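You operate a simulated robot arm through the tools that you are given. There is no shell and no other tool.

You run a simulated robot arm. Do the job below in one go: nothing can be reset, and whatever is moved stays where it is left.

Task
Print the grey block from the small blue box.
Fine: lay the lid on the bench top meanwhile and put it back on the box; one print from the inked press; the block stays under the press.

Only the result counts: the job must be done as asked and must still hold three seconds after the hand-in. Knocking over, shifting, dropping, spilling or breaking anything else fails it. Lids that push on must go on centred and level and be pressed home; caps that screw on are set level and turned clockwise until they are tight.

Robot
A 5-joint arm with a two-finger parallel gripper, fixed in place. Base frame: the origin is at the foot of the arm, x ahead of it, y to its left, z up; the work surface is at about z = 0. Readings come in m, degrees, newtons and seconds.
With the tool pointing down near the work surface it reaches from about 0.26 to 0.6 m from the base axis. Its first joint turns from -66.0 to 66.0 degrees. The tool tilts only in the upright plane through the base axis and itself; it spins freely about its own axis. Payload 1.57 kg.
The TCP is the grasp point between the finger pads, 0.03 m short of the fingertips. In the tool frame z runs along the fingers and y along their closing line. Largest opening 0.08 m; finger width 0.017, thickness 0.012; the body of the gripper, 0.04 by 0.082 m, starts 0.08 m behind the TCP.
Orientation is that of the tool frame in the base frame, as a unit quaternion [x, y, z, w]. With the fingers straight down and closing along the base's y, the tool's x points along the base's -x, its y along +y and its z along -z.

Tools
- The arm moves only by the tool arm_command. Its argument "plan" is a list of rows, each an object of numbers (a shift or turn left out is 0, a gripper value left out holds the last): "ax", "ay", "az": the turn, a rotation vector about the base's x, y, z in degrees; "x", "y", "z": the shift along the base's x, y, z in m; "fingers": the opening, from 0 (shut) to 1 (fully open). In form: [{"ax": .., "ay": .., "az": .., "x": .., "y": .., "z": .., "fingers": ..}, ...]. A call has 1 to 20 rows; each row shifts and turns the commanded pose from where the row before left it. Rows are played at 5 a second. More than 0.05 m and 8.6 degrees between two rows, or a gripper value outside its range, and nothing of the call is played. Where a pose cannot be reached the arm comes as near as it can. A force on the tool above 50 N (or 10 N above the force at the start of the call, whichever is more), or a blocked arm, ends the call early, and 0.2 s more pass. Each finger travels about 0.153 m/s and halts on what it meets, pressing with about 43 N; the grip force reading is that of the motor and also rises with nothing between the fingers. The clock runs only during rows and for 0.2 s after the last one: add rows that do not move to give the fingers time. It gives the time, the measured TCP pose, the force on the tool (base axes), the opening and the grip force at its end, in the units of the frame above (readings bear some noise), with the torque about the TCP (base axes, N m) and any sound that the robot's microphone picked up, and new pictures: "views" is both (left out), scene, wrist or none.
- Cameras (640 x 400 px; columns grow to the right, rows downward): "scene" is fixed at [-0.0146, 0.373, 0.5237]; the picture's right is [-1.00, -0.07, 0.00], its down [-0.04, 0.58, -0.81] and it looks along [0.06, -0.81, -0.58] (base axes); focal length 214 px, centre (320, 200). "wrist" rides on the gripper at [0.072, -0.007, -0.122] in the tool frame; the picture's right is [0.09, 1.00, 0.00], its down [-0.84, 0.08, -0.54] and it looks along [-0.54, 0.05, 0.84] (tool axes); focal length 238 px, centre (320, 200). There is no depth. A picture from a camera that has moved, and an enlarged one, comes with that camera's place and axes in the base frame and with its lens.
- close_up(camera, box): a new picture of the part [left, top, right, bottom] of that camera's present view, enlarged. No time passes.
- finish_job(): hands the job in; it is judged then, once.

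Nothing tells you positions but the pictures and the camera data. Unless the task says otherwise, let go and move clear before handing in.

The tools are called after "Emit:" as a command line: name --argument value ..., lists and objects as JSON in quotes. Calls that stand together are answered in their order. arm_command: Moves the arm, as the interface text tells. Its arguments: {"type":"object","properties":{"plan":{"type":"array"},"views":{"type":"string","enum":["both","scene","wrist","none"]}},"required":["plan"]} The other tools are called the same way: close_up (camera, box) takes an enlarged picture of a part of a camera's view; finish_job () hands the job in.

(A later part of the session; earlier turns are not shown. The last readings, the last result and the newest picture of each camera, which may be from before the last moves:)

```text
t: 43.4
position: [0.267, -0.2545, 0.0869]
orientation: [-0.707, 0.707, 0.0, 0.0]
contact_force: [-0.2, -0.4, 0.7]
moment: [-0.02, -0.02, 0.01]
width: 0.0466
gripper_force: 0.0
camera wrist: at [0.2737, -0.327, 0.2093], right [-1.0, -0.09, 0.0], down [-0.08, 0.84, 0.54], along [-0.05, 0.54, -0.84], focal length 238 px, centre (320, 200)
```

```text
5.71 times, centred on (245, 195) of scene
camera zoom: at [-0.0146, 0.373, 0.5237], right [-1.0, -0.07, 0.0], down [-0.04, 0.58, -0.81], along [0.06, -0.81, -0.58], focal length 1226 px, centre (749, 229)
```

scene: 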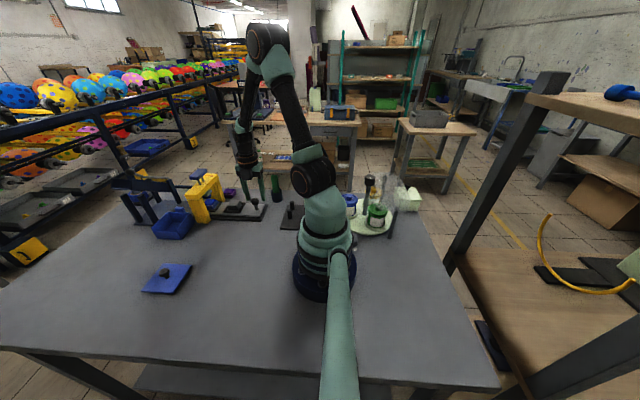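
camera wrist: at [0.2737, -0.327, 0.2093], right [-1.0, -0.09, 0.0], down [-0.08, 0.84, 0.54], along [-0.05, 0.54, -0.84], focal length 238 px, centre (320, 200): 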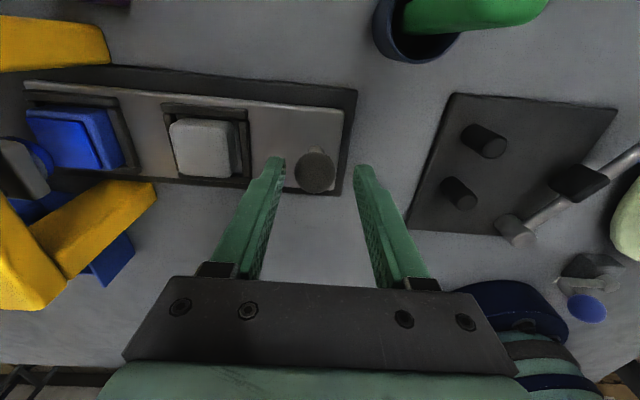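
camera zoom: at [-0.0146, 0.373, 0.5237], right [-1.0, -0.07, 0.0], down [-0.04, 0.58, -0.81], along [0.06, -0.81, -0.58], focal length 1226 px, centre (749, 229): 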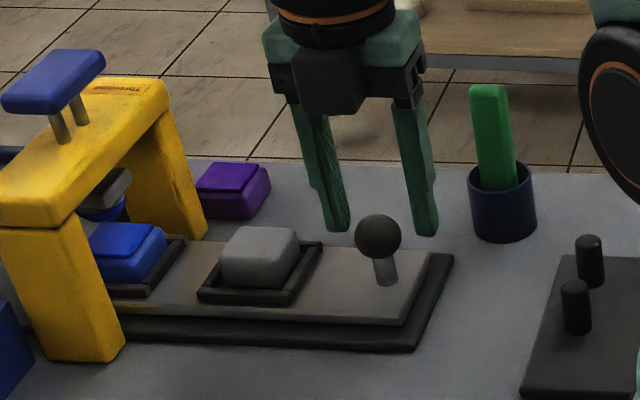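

The knob is about 3.5 mm in +x and 2 mm in +y from the finger centre. I'll correct that, go down to ball height and check.

Emit:
arm_command --plan '[{"x": 0.0035, "y": 0.0018}, {"z": -0.012}, {"z": -0.012}, {}]' --views "both"

Emit:
close_up --camera "wrist" --box '[220, 50, 420, 230]'

Emit:
close_up --camera "scene" --box '[200, 160, 290, 230]'

```text
t: 44.4
position: [0.2732, -0.2517, 0.0627]
orientation: [-0.707, 0.708, 0.0, 0.0]
contact_force: [-0.7, 0.2, -0.1]
moment: [0.03, 0.0, 0.0]
width: 0.0465
gripper_force: 0.0
camera wrist: at [0.2795, -0.3245, 0.1848], right [-1.0, -0.09, 0.0], down [-0.08, 0.84, 0.54], along [-0.05, 0.54, -0.84], focal length 238 px, centre (320, 200)
```

scene: 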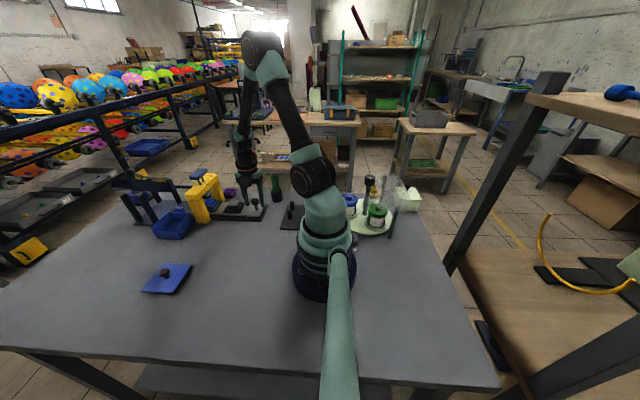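
wrist: 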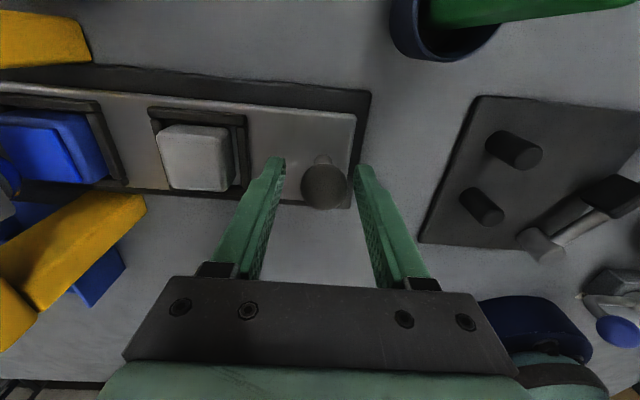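

```text
2.22 times, centred on (320, 140) of wrist
camera zoom: at [0.2795, -0.3245, 0.1848], right [-1.0, -0.09, 0.0], down [-0.08, 0.84, 0.54], along [-0.05, 0.54, -0.84], focal length 530 px, centre (320, 333)
```

zoom: 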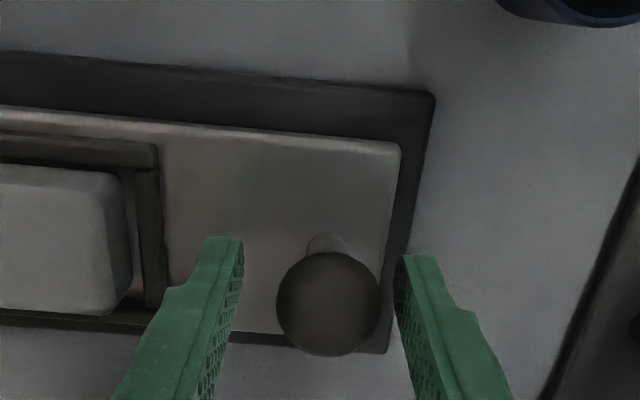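

```text
5.71 times, centred on (245, 195) of scene
camera zoom: at [-0.0146, 0.373, 0.5237], right [-1.0, -0.07, 0.0], down [-0.04, 0.58, -0.81], along [0.06, -0.81, -0.58], focal length 1226 px, centre (749, 229)
```

zoom: 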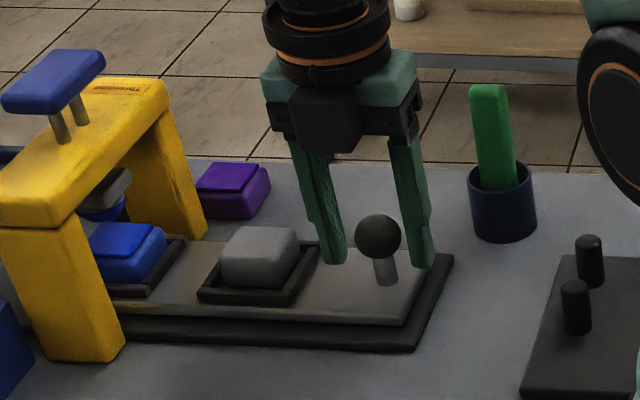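

The knob is now between the pads at the right height, so I'll close on it.

Emit:
arm_command --plan '[{"x": -0.0015}, {"fingers": 0.45}, {"fingers": 0.35}, {"fingers": 0.28}, {}, {}]' --views "both"

Emit:
close_up --camera "scene" --box '[180, 160, 280, 230]'

```text
t: 45.8
position: [0.2709, -0.2519, 0.0623]
orientation: [-0.706, 0.708, 0.001, 0.0]
contact_force: [-0.9, -2.6, -2.5]
moment: [0.05, 0.03, 0.01]
width: 0.0294
gripper_force: 39.0
camera wrist: at [0.2776, -0.3248, 0.1847], right [-1.0, -0.09, 0.0], down [-0.08, 0.84, 0.54], along [-0.05, 0.54, -0.84], focal length 238 px, centre (320, 200)
```

scene: 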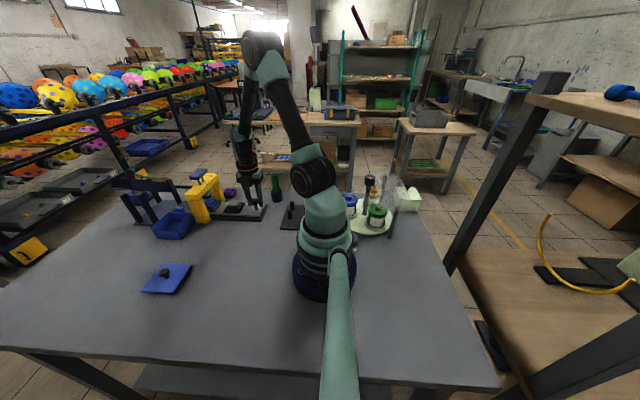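
wrist: 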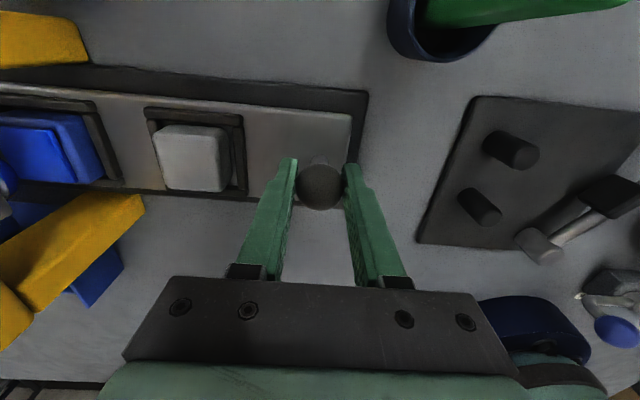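

```text
5.71 times, centred on (230, 195) of scene
camera zoom: at [-0.0146, 0.373, 0.5237], right [-1.0, -0.07, 0.0], down [-0.04, 0.58, -0.81], along [0.06, -0.81, -0.58], focal length 1226 px, centre (834, 229)
```

zoom: 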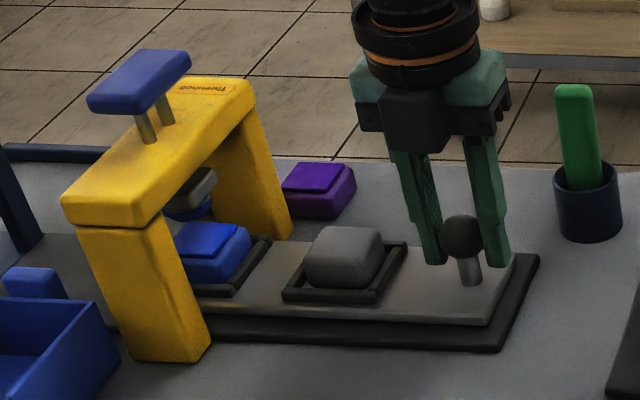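

The knob is gripped. I'll slide the carriage toward the press in small steps, watching the force.

Emit:
arm_command --plan '[{"x": 0.005, "fingers": 0.25}, {"x": 0.008}, {"x": 0.008}, {"x": 0.009}, {}]' --views "both"

Emit:
close_up --camera "scene" --box '[170, 160, 270, 230]'

```text
t: 47.0
position: [0.2999, -0.2519, 0.0625]
orientation: [-0.707, 0.708, 0.002, -0.001]
contact_force: [0.6, 0.4, -18.0]
moment: [-0.18, -0.02, -0.08]
width: 0.0291
gripper_force: 39.2
camera wrist: at [0.3081, -0.3251, 0.1846], right [-1.0, -0.09, 0.0], down [-0.08, 0.84, 0.54], along [-0.05, 0.54, -0.84], focal length 238 px, centre (320, 200)
```

scene: 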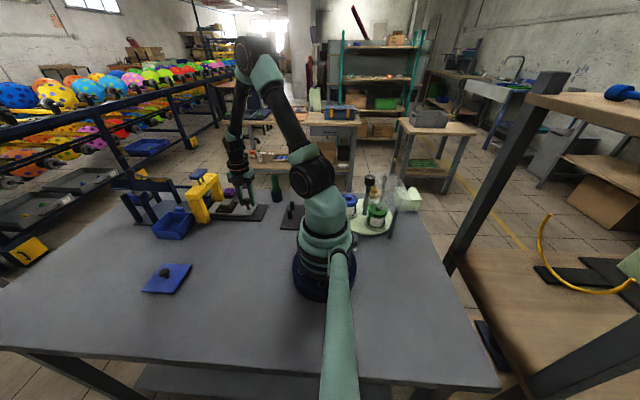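
wrist: 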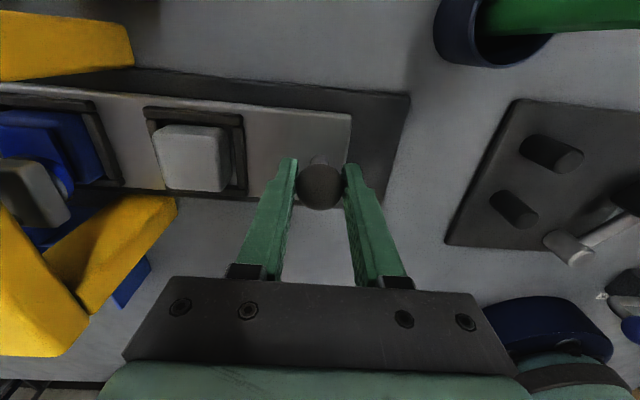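

```text
5.71 times, centred on (220, 195) of scene
camera zoom: at [-0.0146, 0.373, 0.5237], right [-1.0, -0.07, 0.0], down [-0.04, 0.58, -0.81], along [0.06, -0.81, -0.58], focal length 1226 px, centre (891, 229)
```

zoom: 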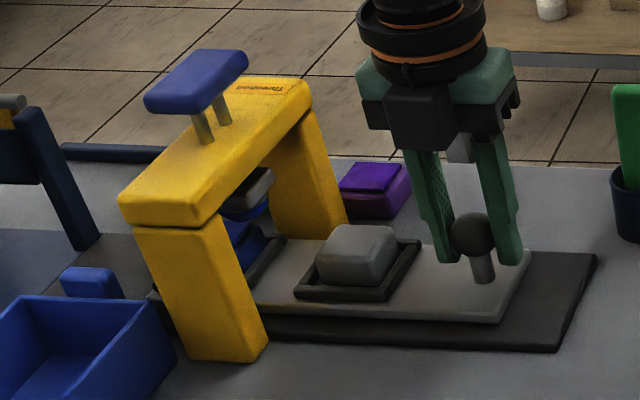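

The slide moves freely with the pad and block in place. The arm is pulling up slightly on the knob, so I'll lower a touch and continue.

Emit:
arm_command --plan '[{"z": -0.001}, {"x": 0.008}, {"x": 0.008}, {"x": 0.008}, {"x": 0.006}, {}]' --views "both"

Emit:
close_up --camera "scene" --box '[160, 160, 260, 230]'

```text
t: 48.4
position: [0.3305, -0.2527, 0.0627]
orientation: [-0.706, 0.708, -0.001, 0.0]
contact_force: [0.5, -17.0, -24.0]
moment: [-0.19, 0.01, 0.01]
width: 0.0296
gripper_force: 39.2
camera wrist: at [0.3371, -0.3245, 0.1852], right [-1.0, -0.09, 0.0], down [-0.08, 0.84, 0.54], along [-0.05, 0.54, -0.84], focal length 238 px, centre (320, 200)
```

scene: 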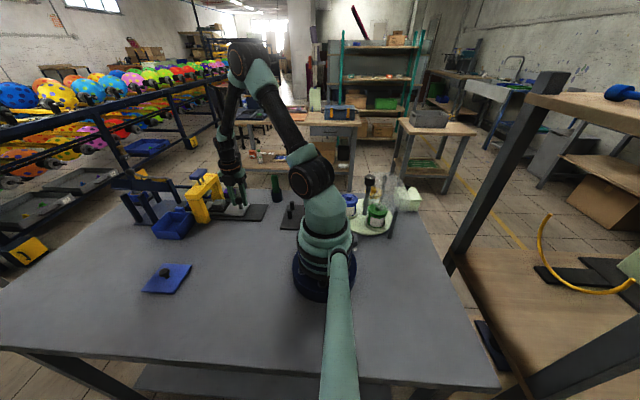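
wrist: 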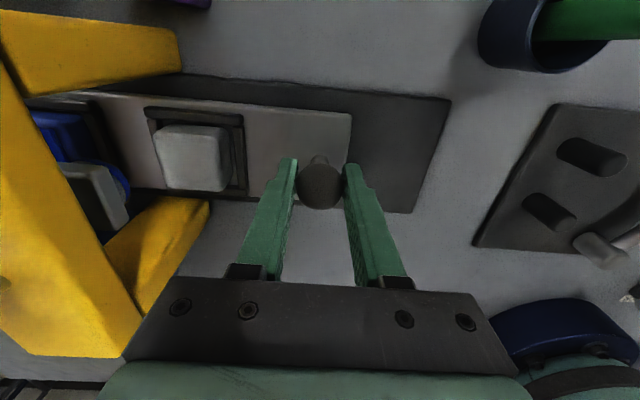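

```text
5.71 times, centred on (210, 195) of scene
camera zoom: at [-0.0145, 0.373, 0.5237], right [-1.0, -0.07, 0.0], down [-0.04, 0.58, -0.81], along [0.06, -0.81, -0.58], focal length 1226 px, centre (949, 229)
```

zoom: 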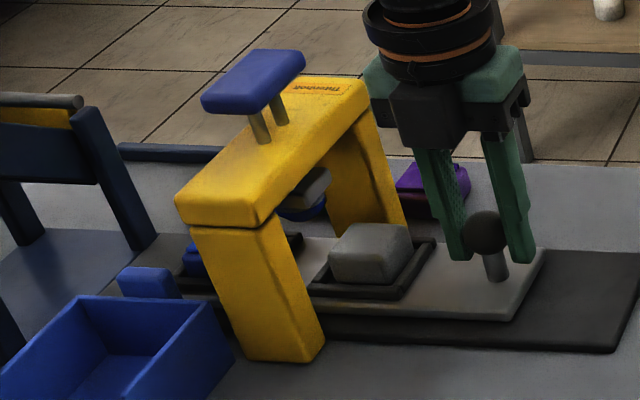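

Side and vertical forces are building from small path errors. I'll trim y and z to relax them, then continue.

Emit:
arm_command --plan '[{"y": -0.001, "z": -0.0012}, {}]' --views "none"

```text
t: 49.0
position: [0.3316, -0.2524, 0.0639]
orientation: [0.708, -0.706, 0.001, 0.0]
contact_force: [-1.1, 10.1, 27.9]
moment: [0.22, 0.02, -0.03]
width: 0.0292
gripper_force: 38.7
```

Emit:
arm_command --plan '[{"y": 0.0004, "z": 0.0006}, {"x": 0.006}, {"x": 0.006}, {}]' --views "none"

```text
t: 50.0
position: [0.3436, -0.2518, 0.0628]
orientation: [0.707, -0.707, 0.0, 0.0]
contact_force: [-0.3, 9.5, 26.4]
moment: [0.2, 0.01, 0.02]
width: 0.0291
gripper_force: 39.1
```

Emit:
arm_command --plan '[{"y": 0.0003, "z": 0.0006}, {"x": 0.006}, {"x": 0.004}, {}]' --views "both"

Emit:
close_up --camera "scene" --box '[160, 160, 260, 230]'

Emit:
close_up --camera "wrist" --box '[0, 60, 360, 285]'

```text
t: 51.0
position: [0.3534, -0.2525, 0.0624]
orientation: [-0.705, 0.709, -0.002, 0.0]
contact_force: [0.5, 1.3, 22.1]
moment: [0.22, 0.05, -0.15]
width: 0.0294
gripper_force: 38.7
camera wrist: at [0.36, -0.325, 0.1838], right [-1.0, -0.09, 0.0], down [-0.08, 0.84, 0.54], along [-0.05, 0.54, -0.84], focal length 238 px, centre (320, 200)
```

scene: 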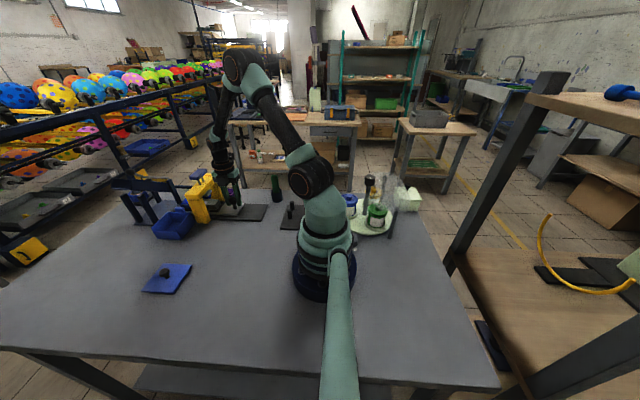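
wrist: 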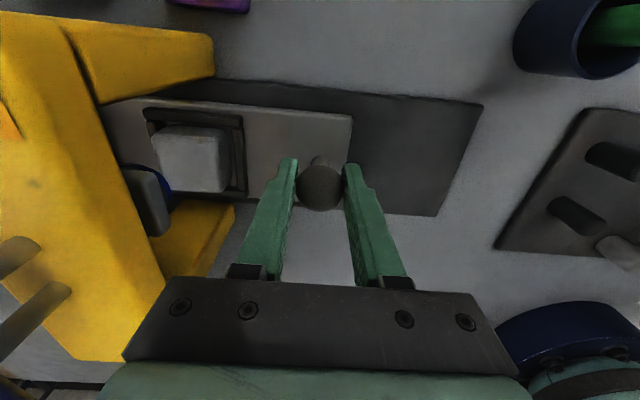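

```text
5.71 times, centred on (210, 195) of scene
camera zoom: at [-0.0147, 0.3731, 0.5236], right [-1.0, -0.07, 0.0], down [-0.04, 0.58, -0.81], along [0.06, -0.81, -0.58], focal length 1226 px, centre (949, 229)
```

zoom: 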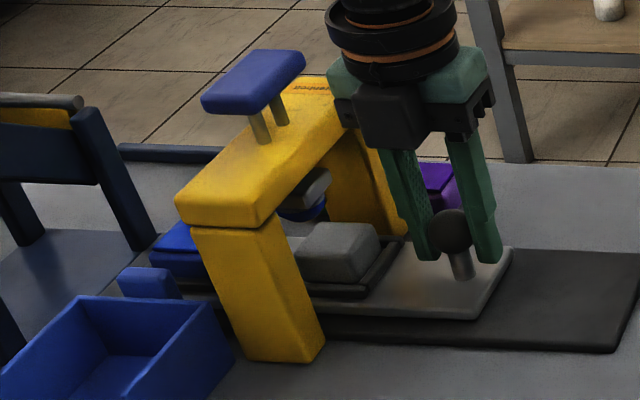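

```text
1.78 times, centred on (180, 172) of wrist
camera zoom: at [0.36, -0.325, 0.1838], right [-1.0, -0.09, 0.0], down [-0.08, 0.84, 0.54], along [-0.05, 0.54, -0.84], focal length 424 px, centre (569, 249)
```

zoom: 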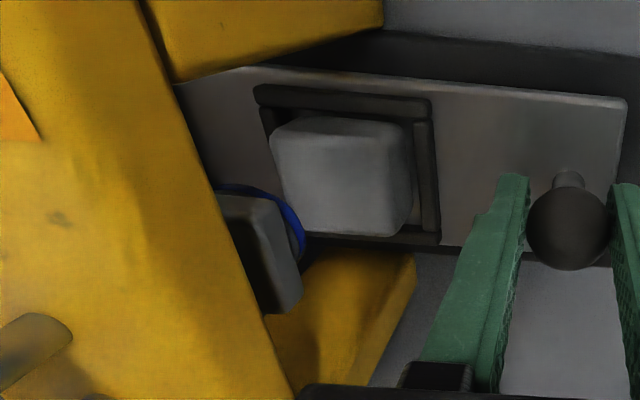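

The block is going under the stamp with roughly 11 mm to go. I'll continue in small steps and feel for a stop.

Emit:
arm_command --plan '[{"z": 0.0005}, {"x": 0.003}, {"x": 0.003}, {}]' --views "none"

Emit:
close_up --camera "scene" --box '[170, 165, 250, 225]'

Emit:
close_up --camera "wrist" --box '[0, 60, 360, 285]'

```text
t: 52.0
position: [0.3586, -0.252, 0.0618]
orientation: [-0.706, 0.708, -0.002, 0.0]
contact_force: [-0.9, -27.5, -8.6]
moment: [-0.17, 0.03, 0.01]
width: 0.0295
gripper_force: 38.2
```

```text
6.67 times, centred on (210, 195) of scene
camera zoom: at [-0.0146, 0.373, 0.5237], right [-1.0, -0.07, 0.0], down [-0.04, 0.58, -0.81], along [0.06, -0.81, -0.58], focal length 1430 px, centre (1053, 233)
```

zoom: 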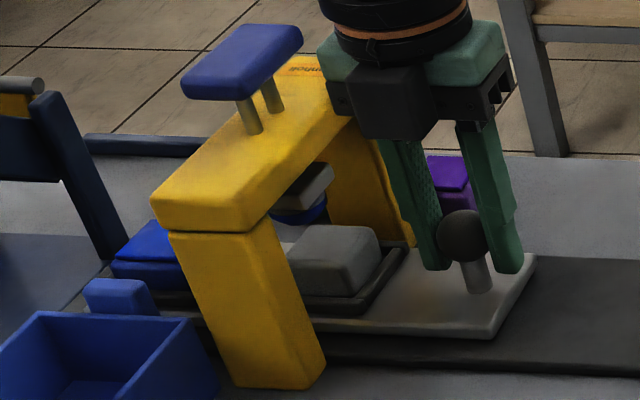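

```text
1.78 times, centred on (180, 172) of wrist
camera zoom: at [0.3653, -0.325, 0.1838], right [-1.0, -0.09, 0.0], down [-0.08, 0.84, 0.54], along [-0.05, 0.54, -0.84], focal length 424 px, centre (569, 249)
```

zoom: 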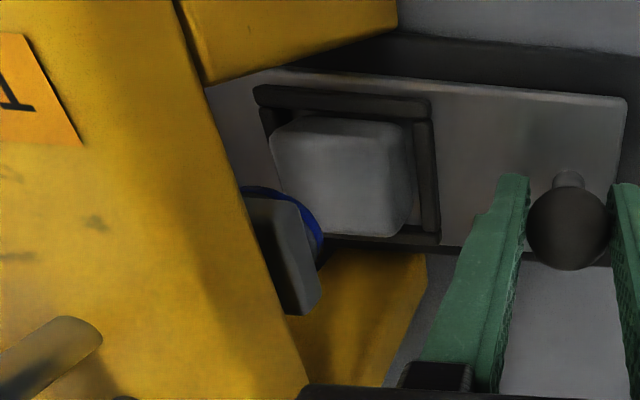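

Emit:
arm_command --plan '[{"y": -0.0007}, {"x": 0.002}, {"x": 0.001}, {}]' --views "none"

```text
t: 53.0
position: [0.3604, -0.2521, 0.062]
orientation: [0.708, -0.707, 0.0, 0.0]
contact_force: [0.0, -21.4, -20.4]
moment: [-0.2, 0.0, 0.01]
width: 0.0294
gripper_force: 38.6
```

Emit:
close_up --camera "scene" --box '[195, 180, 235, 220]'

Emit:
close_up --camera "wrist" --box '[80, 80, 280, 240]'

```text
10.00 times, centred on (215, 200) of scene
camera zoom: at [-0.0145, 0.373, 0.5237], right [-1.0, -0.07, 0.0], down [-0.04, 0.58, -0.81], along [0.06, -0.81, -0.58], focal length 2145 px, centre (1370, 200)
```

zoom: 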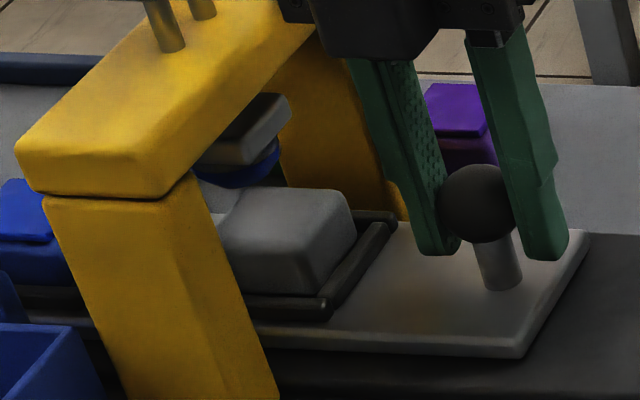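

```text
2.50 times, centred on (180, 160) of wrist
camera zoom: at [0.3684, -0.3246, 0.1839], right [-1.0, -0.09, 0.0], down [-0.08, 0.84, 0.54], along [-0.05, 0.54, -0.84], focal length 596 px, centre (670, 300)
```

zoom: 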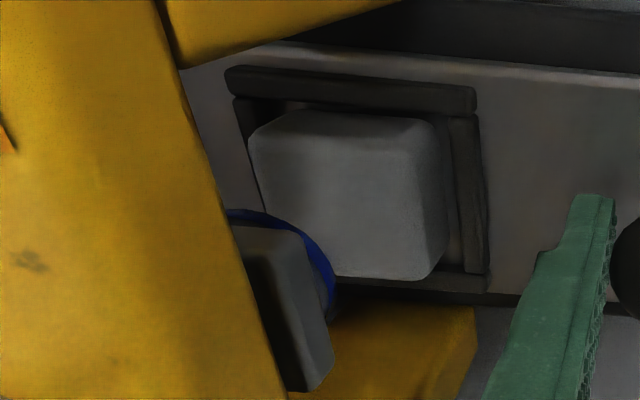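

The slide is near its end position and there's no x resistance yet. I'll continue in 1 mm steps, watching for the stop.

Emit:
arm_command --plan '[{"y": -0.0005, "z": -0.0003}, {"x": 0.001}, {"x": 0.001}, {}]' --views "none"

```text
t: 54.0
position: [0.3631, -0.2522, 0.063]
orientation: [0.708, -0.707, -0.001, 0.0]
contact_force: [0.8, 22.0, 18.8]
moment: [0.31, 0.02, -0.02]
width: 0.0292
gripper_force: 39.1
```

Emit:
arm_command --plan '[{"y": 0.0004, "z": 0.0004}, {"x": 0.001}, {"x": 0.001}, {}]' --views "none"

Emit:
close_up --camera "scene" --box '[200, 185, 230, 210]'

Emit:
close_up --camera "wrist" --box '[80, 80, 280, 240]'

```text
t: 55.0
position: [0.3645, -0.2519, 0.0618]
orientation: [-0.707, 0.708, 0.002, -0.001]
contact_force: [-7.7, 18.7, 11.4]
moment: [-0.12, 0.02, -0.03]
width: 0.0294
gripper_force: 39.3
```

```text
16.00 times, centred on (215, 198) of scene
camera zoom: at [-0.0147, 0.3731, 0.5237], right [-1.0, -0.07, 0.0], down [-0.04, 0.58, -0.81], along [0.06, -0.81, -0.58], focal length 3432 px, centre (2000, 240)
```

zoom: 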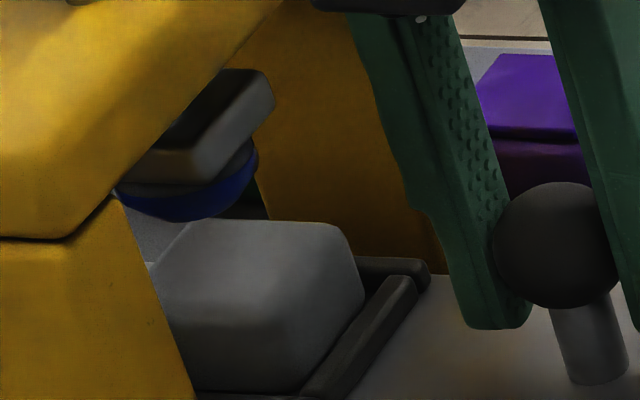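

```text
2.50 times, centred on (180, 160) of wrist
camera zoom: at [0.3725, -0.3253, 0.1835], right [-1.0, -0.09, 0.0], down [-0.07, 0.84, 0.54], along [-0.05, 0.54, -0.84], focal length 596 px, centre (670, 300)
```

zoom: 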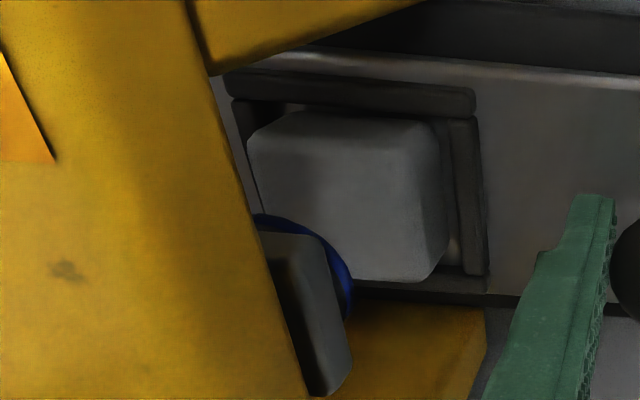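

A small opposing x force has appeared, possibly the stop. I'll check with a little more push.

Emit:
arm_command --plan '[{"y": 0.0003, "x": 0.0005}, {"x": 0.0005}, {}]' --views "none"

```text
t: 55.8
position: [0.3647, -0.2512, 0.0622]
orientation: [-0.706, 0.708, 0.002, -0.001]
contact_force: [-16.6, 2.6, 5.6]
moment: [0.37, 0.16, 0.08]
width: 0.0292
gripper_force: 38.7
```

Emit:
arm_command --plan '[{"x": 0.001}, {}]' --views "none"

Emit:
close_up --camera "scene" --box '[195, 180, 235, 220]'

```text
t: 56.4
position: [0.3657, -0.2519, 0.0633]
orientation: [-0.705, 0.709, 0.004, -0.001]
contact_force: [-37.4, -11.3, 16.7]
moment: [-0.27, 0.32, 0.09]
width: 0.0296
gripper_force: 38.7
```

```text
10.00 times, centred on (215, 200) of scene
camera zoom: at [-0.0146, 0.3731, 0.5236], right [-1.0, -0.07, 0.0], down [-0.04, 0.58, -0.81], along [0.06, -0.81, -0.58], focal length 2145 px, centre (1370, 200)
```

zoom: 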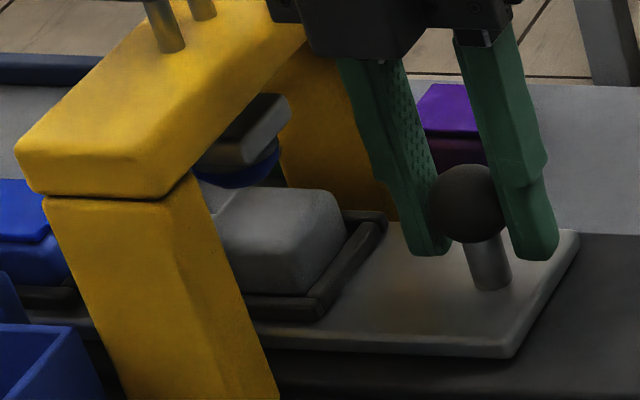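

That's a firm stop at -37 N, so the pocket is at its end position under the stamp. I'll ease the force, release the knob and back off upward.

Emit:
arm_command --plan '[{"x": -0.0018}, {}]' --views "none"

Emit:
arm_command --plan '[{"fingers": 0.48}, {"fingers": 0.58}, {}]' --views "none"

Emit:
arm_command --plan '[{"z": 0.02}, {"z": 0.04}, {"z": 0.045}, {"z": 0.045}, {"z": 0.04}, {}]' --views "both"

Emit:
close_up --camera "scene" --box '[170, 160, 270, 230]'

Emit:
close_up --camera "scene" --box '[195, 180, 235, 220]'

```text
t: 57.0
position: [0.3655, -0.2523, 0.0618]
orientation: [-0.707, 0.708, 0.002, 0.0]
contact_force: [-26.9, -6.1, 15.0]
moment: [0.37, 0.23, 0.0]
width: 0.0294
gripper_force: 38.9
```

```text
t: 57.8
position: [0.3663, -0.2521, 0.0619]
orientation: [-0.707, 0.707, 0.0, 0.0]
contact_force: [1.0, 0.2, 0.1]
moment: [0.01, 0.02, 0.0]
width: 0.0464
gripper_force: 0.0
```

```text
t: 59.2
position: [0.364, -0.2555, 0.2532]
orientation: [-0.707, 0.707, 0.0, 0.0]
contact_force: [0.6, 0.1, 0.5]
moment: [0.0, -0.02, 0.01]
width: 0.0462
gripper_force: 0.0
camera wrist: at [0.3706, -0.3287, 0.3756], right [-1.0, -0.09, 0.0], down [-0.08, 0.84, 0.54], along [-0.05, 0.54, -0.84], focal length 238 px, centre (320, 200)
```

scene: 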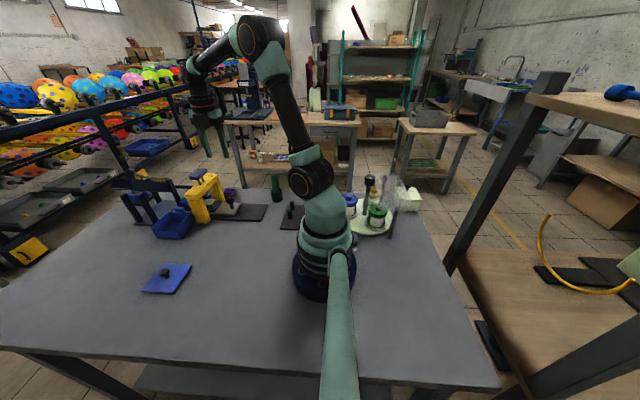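
wrist: 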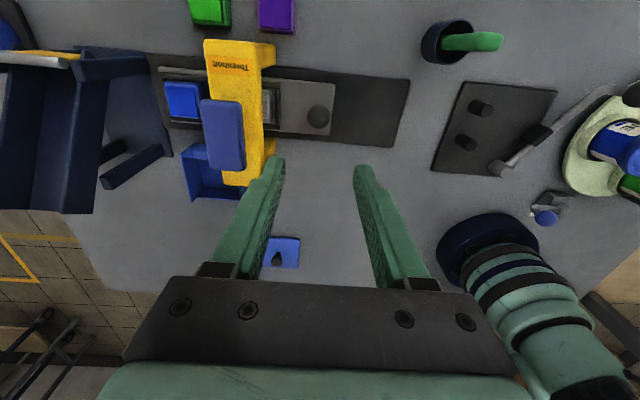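

```text
5.71 times, centred on (220, 195) of scene
camera zoom: at [-0.0146, 0.373, 0.5237], right [-1.0, -0.07, 0.0], down [-0.04, 0.58, -0.81], along [0.06, -0.81, -0.58], focal length 1226 px, centre (891, 229)
```

zoom: 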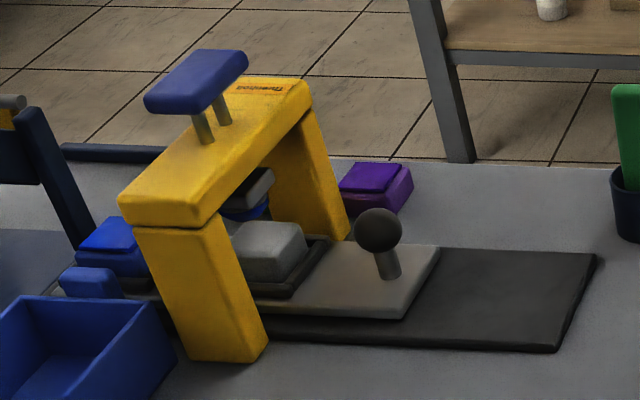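

```text
10.00 times, centred on (215, 200) of scene
camera zoom: at [-0.0146, 0.373, 0.5237], right [-1.0, -0.07, 0.0], down [-0.04, 0.58, -0.81], along [0.06, -0.81, -0.58], focal length 2145 px, centre (1370, 200)
```

zoom: 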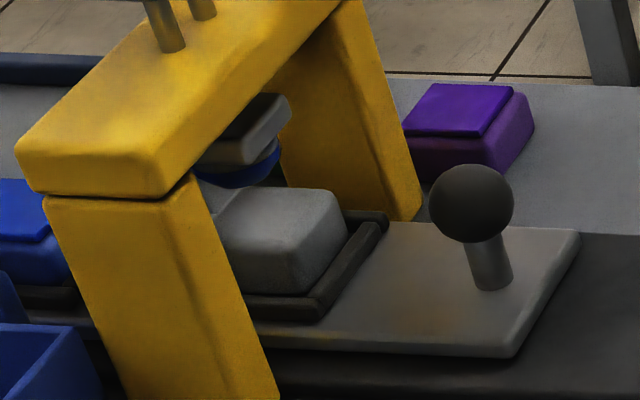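

The frame now sits exactly where the pad's frame was, so the block is under the stamp. I'll close the fingers, return above the handle and make one print.

Emit:
arm_command --plan '[{"fingers": 0.0, "x": 0.0275}, {"x": 0.0275}, {"x": 0.0273, "y": -0.001}, {}, {"z": -0.03}, {"z": -0.019}, {}]' --views "both"

Emit:
close_up --camera "wrist" --box '[240, 60, 400, 220]'

Emit:
close_up --camera "scene" --box '[160, 140, 260, 225]'

```text
t: 60.8
position: [0.4478, -0.2544, 0.2038]
orientation: [-0.706, 0.708, 0.0, 0.0]
contact_force: [-0.2, -0.2, -0.3]
moment: [0.01, -0.01, 0.0]
width: 0.0
gripper_force: 21.3
camera wrist: at [0.4549, -0.3269, 0.3258], right [-1.0, -0.09, 0.0], down [-0.08, 0.84, 0.54], along [-0.05, 0.54, -0.84], focal length 238 px, centre (320, 200)
```

scene: 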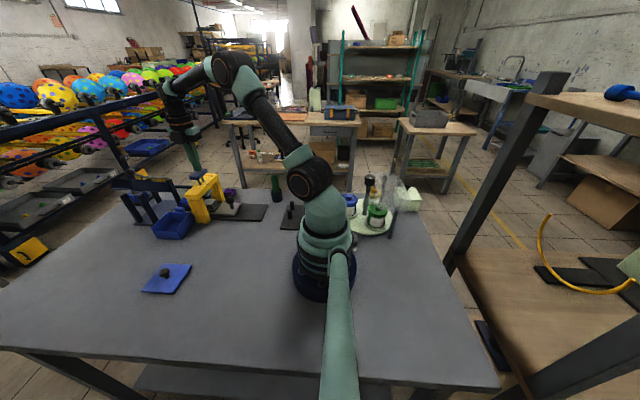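
wrist: 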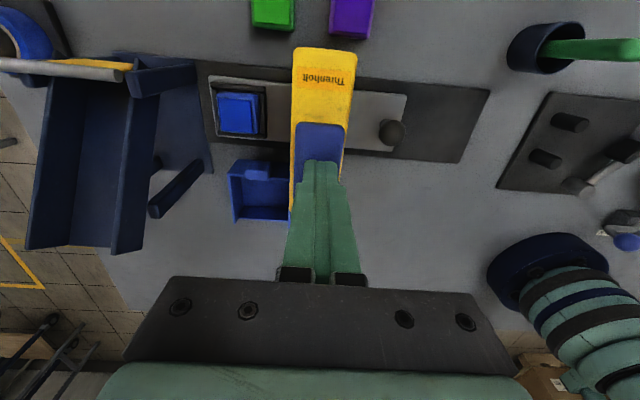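

```text
2.50 times, centred on (320, 140) of wrist
camera zoom: at [0.4549, -0.3269, 0.3258], right [-1.0, -0.09, 0.0], down [-0.08, 0.84, 0.54], along [-0.05, 0.54, -0.84], focal length 596 px, centre (320, 350)
```

zoom: 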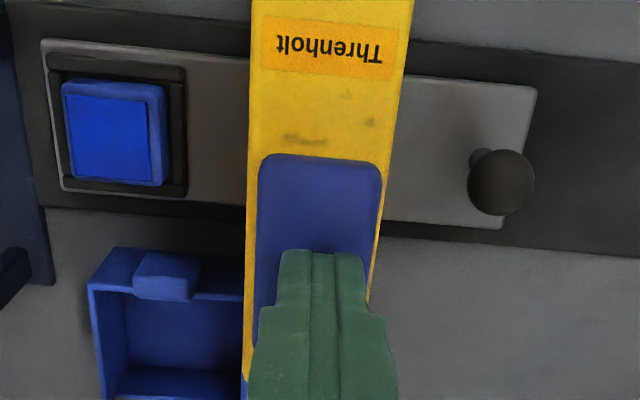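

```text
4.71 times, centred on (210, 182) of scene
camera zoom: at [-0.0146, 0.373, 0.5237], right [-1.0, -0.07, 0.0], down [-0.04, 0.58, -0.81], along [0.06, -0.81, -0.58], focal length 1009 px, centre (838, 282)
```

zoom: 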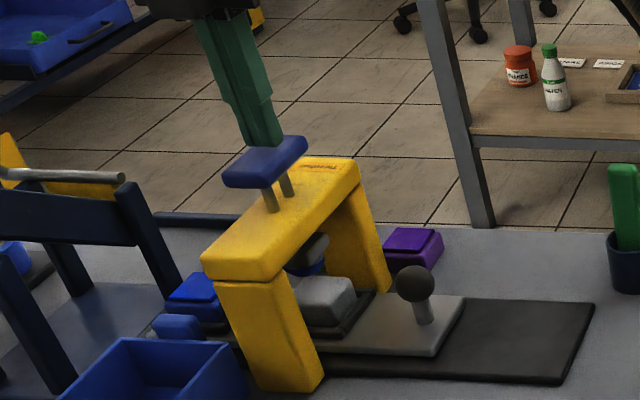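

Lined up over the handle again. I'll press down in one continuous stroke, checking the force along the way.

Emit:
arm_command --plan '[{"z": -0.004}, {"z": -0.004}, {"z": -0.003}, {"z": -0.003}, {"z": -0.003}, {"z": -0.002}, {}]' --views "none"

Emit:
close_up --camera "scene" --box '[180, 165, 250, 225]'

```text
t: 62.4
position: [0.4485, -0.2541, 0.1832]
orientation: [-0.707, 0.707, -0.001, 0.0]
contact_force: [1.6, -0.7, 2.6]
moment: [-0.02, -0.02, -0.04]
width: 0.0
gripper_force: 21.6
```

```text
6.67 times, centred on (215, 195) of scene
camera zoom: at [-0.0146, 0.373, 0.5237], right [-1.0, -0.07, 0.0], down [-0.04, 0.58, -0.81], along [0.06, -0.81, -0.58], focal length 1430 px, centre (1020, 233)
```

zoom: 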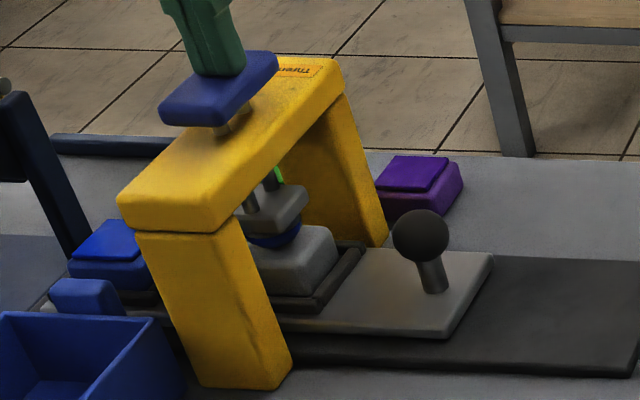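

Emit:
arm_command --plan '[{"z": -0.002}, {"z": -0.002}, {}]' --views "none"

```text
t: 63.2
position: [0.4474, -0.2534, 0.1801]
orientation: [-0.707, 0.707, 0.0, 0.0]
contact_force: [1.6, -1.1, 3.6]
moment: [0.02, -0.04, 0.01]
width: 0.0
gripper_force: 21.4
heard: click
```

A click again at the same depth. I'll press to the firm stop within this same stroke, then release.

Emit:
arm_command --plan '[{"z": -0.0012}, {"z": -0.0012}, {}]' --views "none"

Emit:
close_up --camera "scene" --box '[180, 165, 250, 225]'

```text
t: 64.0
position: [0.4472, -0.2541, 0.1792]
orientation: [0.707, -0.707, -0.001, 0.0]
contact_force: [-12.6, 11.8, 30.4]
moment: [0.34, 0.37, 0.04]
width: 0.0
gripper_force: 21.2
```

```text
6.67 times, centred on (215, 195) of scene
camera zoom: at [-0.0148, 0.3731, 0.5236], right [-1.0, -0.07, 0.0], down [-0.04, 0.58, -0.81], along [0.06, -0.81, -0.58], focal length 1430 px, centre (1020, 233)
```

zoom: 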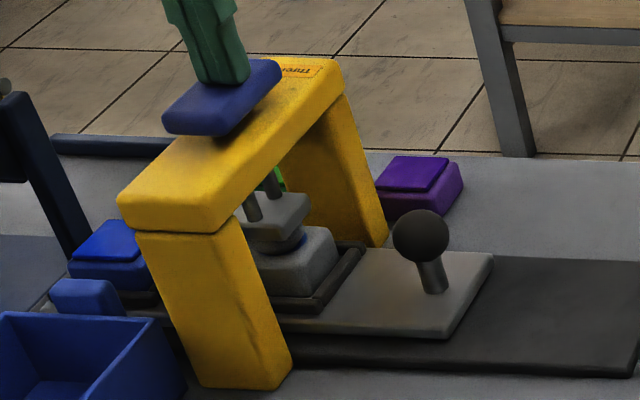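

The stamp is pressed firmly on the block at 30 N. I'll release straight up in one motion and check for the print.

Emit:
arm_command --plan '[{"z": 0.005}, {"z": 0.01}, {"z": 0.02}, {"z": 0.03}, {"z": 0.03}, {}]' --views "both"

Emit:
close_up --camera "scene" --box '[180, 165, 250, 225]'

Emit:
close_up --camera "scene" --box '[195, 180, 235, 220]'

```text
t: 65.4
position: [0.4472, -0.2542, 0.2708]
orientation: [0.707, -0.707, 0.0, 0.001]
contact_force: [-0.3, -0.1, -0.2]
moment: [-0.03, 0.02, 0.02]
width: 0.0001
gripper_force: 21.8
camera wrist: at [0.4551, -0.3271, 0.3919], right [-1.0, -0.09, 0.0], down [-0.08, 0.84, 0.54], along [-0.05, 0.54, -0.84], focal length 238 px, centre (320, 200)
```

scene: 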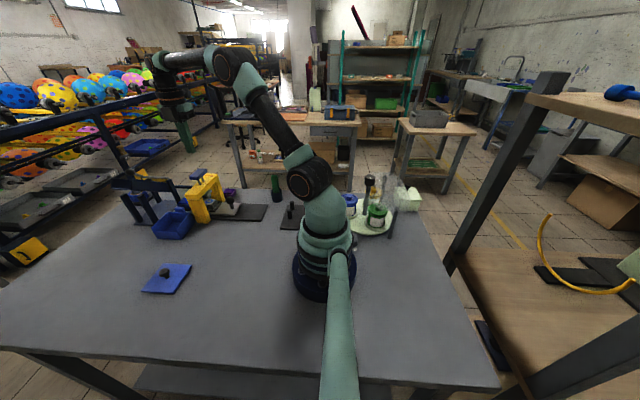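
wrist: 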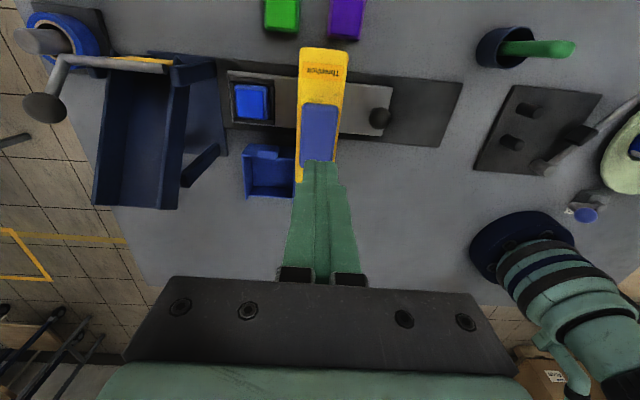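

```text
6.67 times, centred on (215, 195) of scene
camera zoom: at [-0.0146, 0.373, 0.5237], right [-1.0, -0.07, 0.0], down [-0.04, 0.58, -0.81], along [0.06, -0.81, -0.58], focal length 1430 px, centre (1020, 233)
```

zoom: 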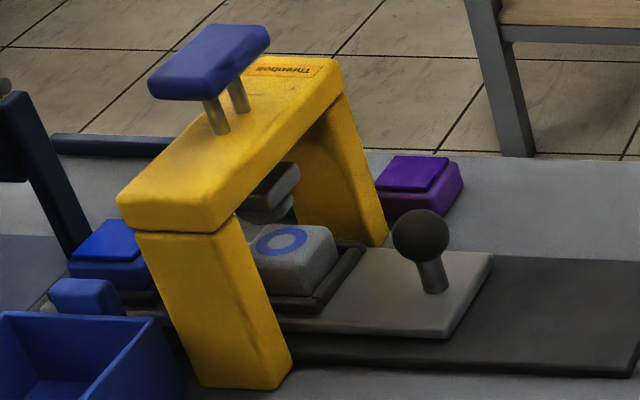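

```text
10.00 times, centred on (215, 200) of scene
camera zoom: at [-0.0146, 0.373, 0.5237], right [-1.0, -0.07, 0.0], down [-0.04, 0.58, -0.81], along [0.06, -0.81, -0.58], focal length 2145 px, centre (1370, 200)
```

zoom: 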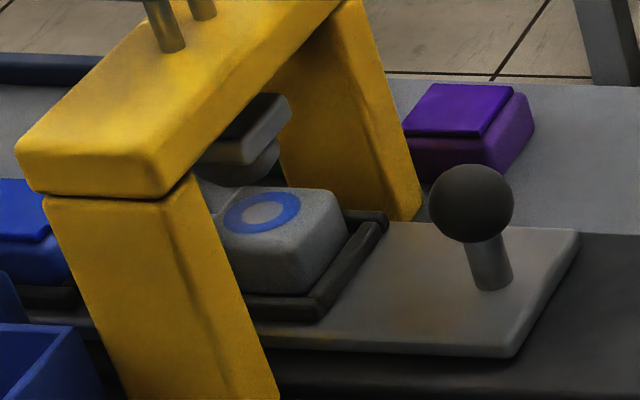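

The print shows clearly: one blue ring on the grey block, which stays under the press with the handle up. Now I'll get the lid from the bench.

Emit:
arm_command --plan '[{"x": -0.0037, "y": 0.0378, "fingers": 0.6}, {"x": -0.0037, "y": 0.0378}, {"x": -0.0037, "y": 0.0378}, {"x": -0.0037, "y": 0.0378}, {"x": -0.0037, "y": 0.0378}, {"x": -0.0037, "y": 0.0378}, {"x": -0.0037, "y": 0.0378}, {"x": -0.0035, "y": 0.0377}, {"z": -0.04}, {"z": -0.04}, {"z": -0.03}, {}]' --views "both"

Emit:
close_up --camera "wrist" --box '[230, 60, 410, 230]'

```text
t: 68.0
position: [0.4195, 0.0497, 0.1621]
orientation: [-0.707, 0.708, 0.0, 0.0]
contact_force: [-0.4, 0.8, 0.5]
moment: [-0.04, -0.02, 0.0]
width: 0.048
gripper_force: 0.0
camera wrist: at [0.4271, -0.0239, 0.284], right [-1.0, -0.09, 0.0], down [-0.08, 0.84, 0.54], along [-0.05, 0.54, -0.84], focal length 238 px, centre (320, 200)
```

scene: 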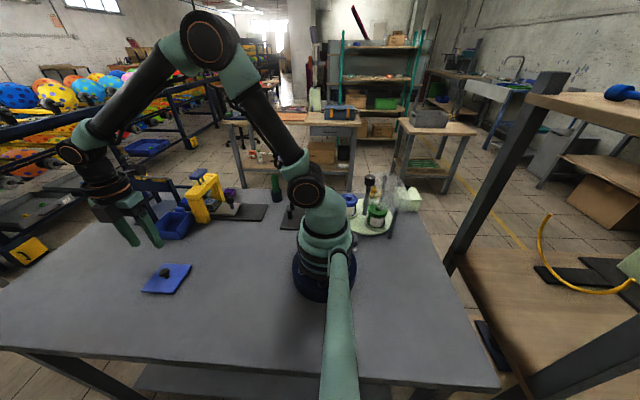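
wrist: 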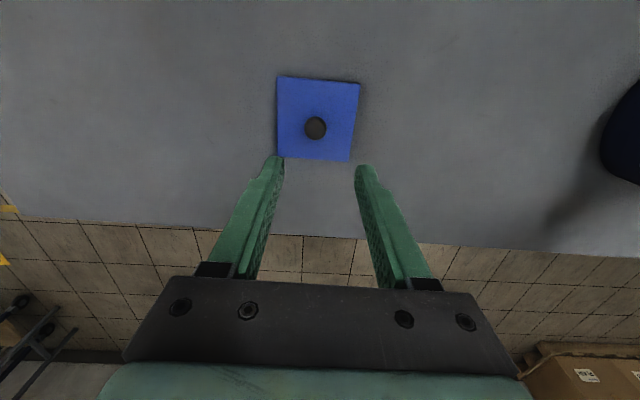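

```text
2.35 times, centred on (320, 145) of wrist
camera zoom: at [0.4271, -0.0239, 0.284], right [-1.0, -0.09, 0.0], down [-0.08, 0.84, 0.54], along [-0.05, 0.54, -0.84], focal length 561 px, centre (320, 329)
```

zoom: 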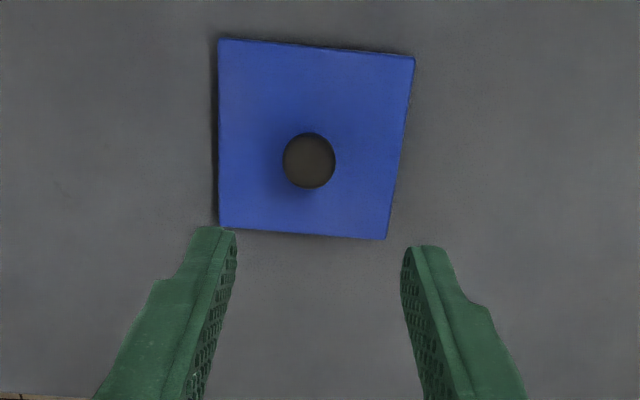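

The lid lies square on the bench, but its knob is about 5 mm in +x of the fingers. I'll correct that, go lower and re-check.

Emit:
arm_command --plan '[{"x": 0.005, "y": 0.0005}, {"z": -0.03}, {"z": -0.03}, {"z": -0.025}, {}]' --views "both"

Emit:
close_up --camera "wrist" --box '[230, 60, 410, 230]'

Emit:
close_up --camera "scene" --box '[110, 210, 230, 310]'

```text
t: 69.2
position: [0.4225, 0.0479, 0.0755]
orientation: [0.707, -0.707, 0.0, 0.0]
contact_force: [0.1, 0.3, 0.8]
moment: [-0.02, -0.02, -0.01]
width: 0.048
gripper_force: 0.1
camera wrist: at [0.43, -0.0246, 0.1977], right [-1.0, -0.09, 0.0], down [-0.08, 0.84, 0.54], along [-0.05, 0.54, -0.84], focal length 238 px, centre (320, 200)
```

scene: 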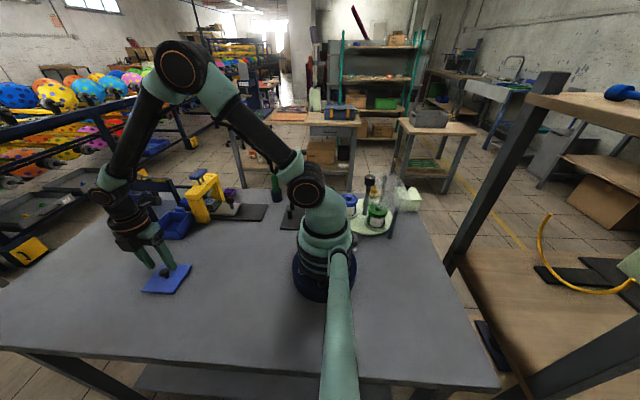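
wrist: 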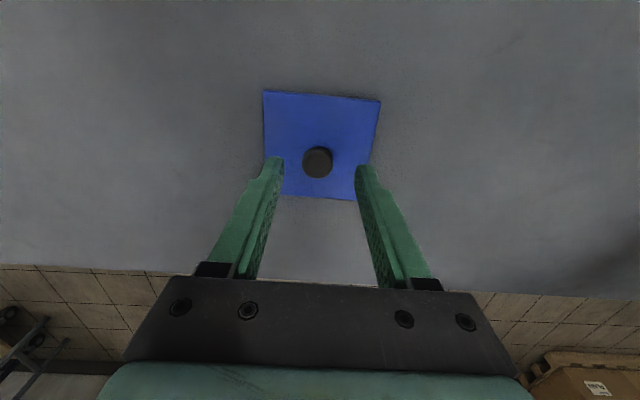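

```text
2.35 times, centred on (320, 145) of wrist
camera zoom: at [0.43, -0.0246, 0.1977], right [-1.0, -0.09, 0.0], down [-0.08, 0.84, 0.54], along [-0.05, 0.54, -0.84], focal length 561 px, centre (320, 329)
```

zoom: 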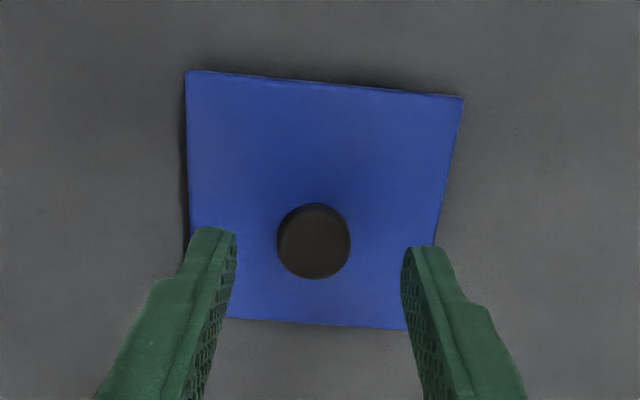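

```text
4.00 times, centred on (170, 260) of scene
camera zoom: at [-0.0146, 0.373, 0.5237], right [-1.0, -0.07, 0.0], down [-0.04, 0.58, -0.81], along [0.06, -0.81, -0.58], focal length 858 px, centre (920, -40)
```

zoom: 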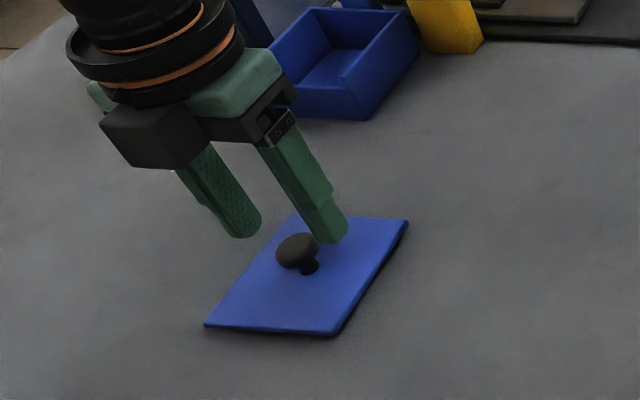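

The remaining offset is about 2 mm. I'll trim it and go down to the same grip height as before.

Emit:
arm_command --plan '[{"x": 0.0024, "y": 0.0018}, {"z": -0.015}, {"z": -0.012}, {"z": -0.007}, {}]' --views "both"

Emit:
close_up --camera "wrist" --box '[230, 60, 410, 230]'

Emit:
close_up --camera "scene" --box '[110, 210, 230, 310]'

```text
t: 70.4
position: [0.4253, 0.0515, 0.0427]
orientation: [0.707, -0.707, 0.0, 0.0]
contact_force: [-0.3, -0.4, 0.0]
moment: [-0.02, 0.0, -0.02]
width: 0.0481
gripper_force: 0.0
camera wrist: at [0.4328, -0.0215, 0.1647], right [-1.0, -0.09, 0.0], down [-0.08, 0.84, 0.54], along [-0.05, 0.54, -0.84], focal length 238 px, centre (320, 200)
```

scene: 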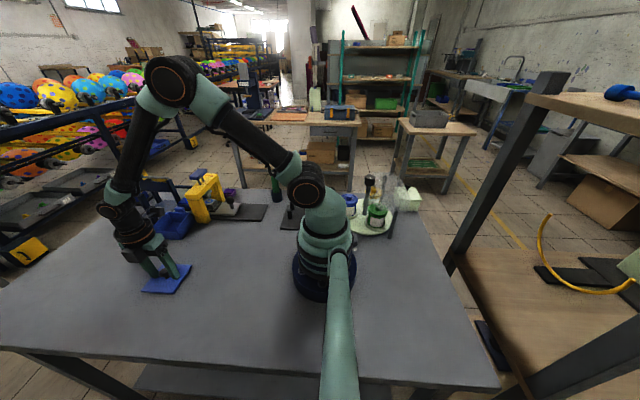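
wrist: 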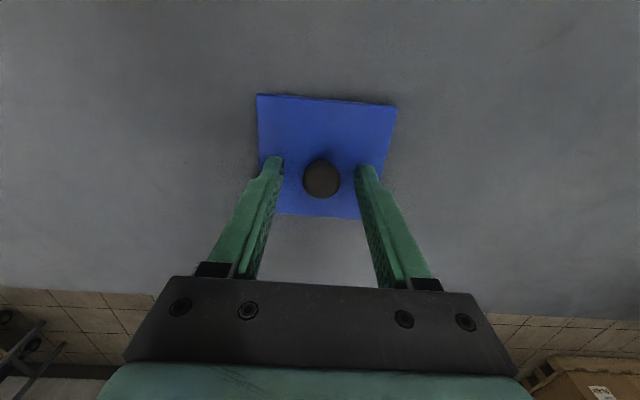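

```text
2.35 times, centred on (320, 145) of wrist
camera zoom: at [0.4328, -0.0215, 0.1647], right [-1.0, -0.09, 0.0], down [-0.08, 0.84, 0.54], along [-0.05, 0.54, -0.84], focal length 561 px, centre (320, 329)
```

zoom: 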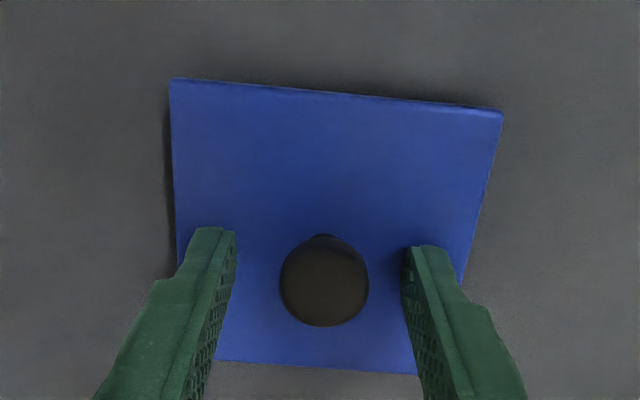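

```text
4.00 times, centred on (170, 260) of scene
camera zoom: at [-0.0146, 0.373, 0.5237], right [-1.0, -0.07, 0.0], down [-0.04, 0.58, -0.81], along [0.06, -0.81, -0.58], focal length 858 px, centre (920, -40)
```

zoom: 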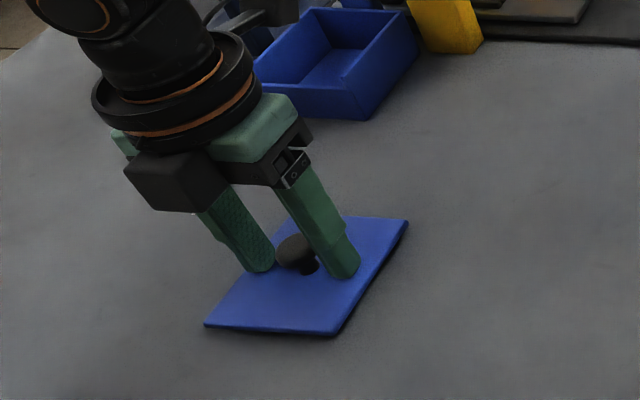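

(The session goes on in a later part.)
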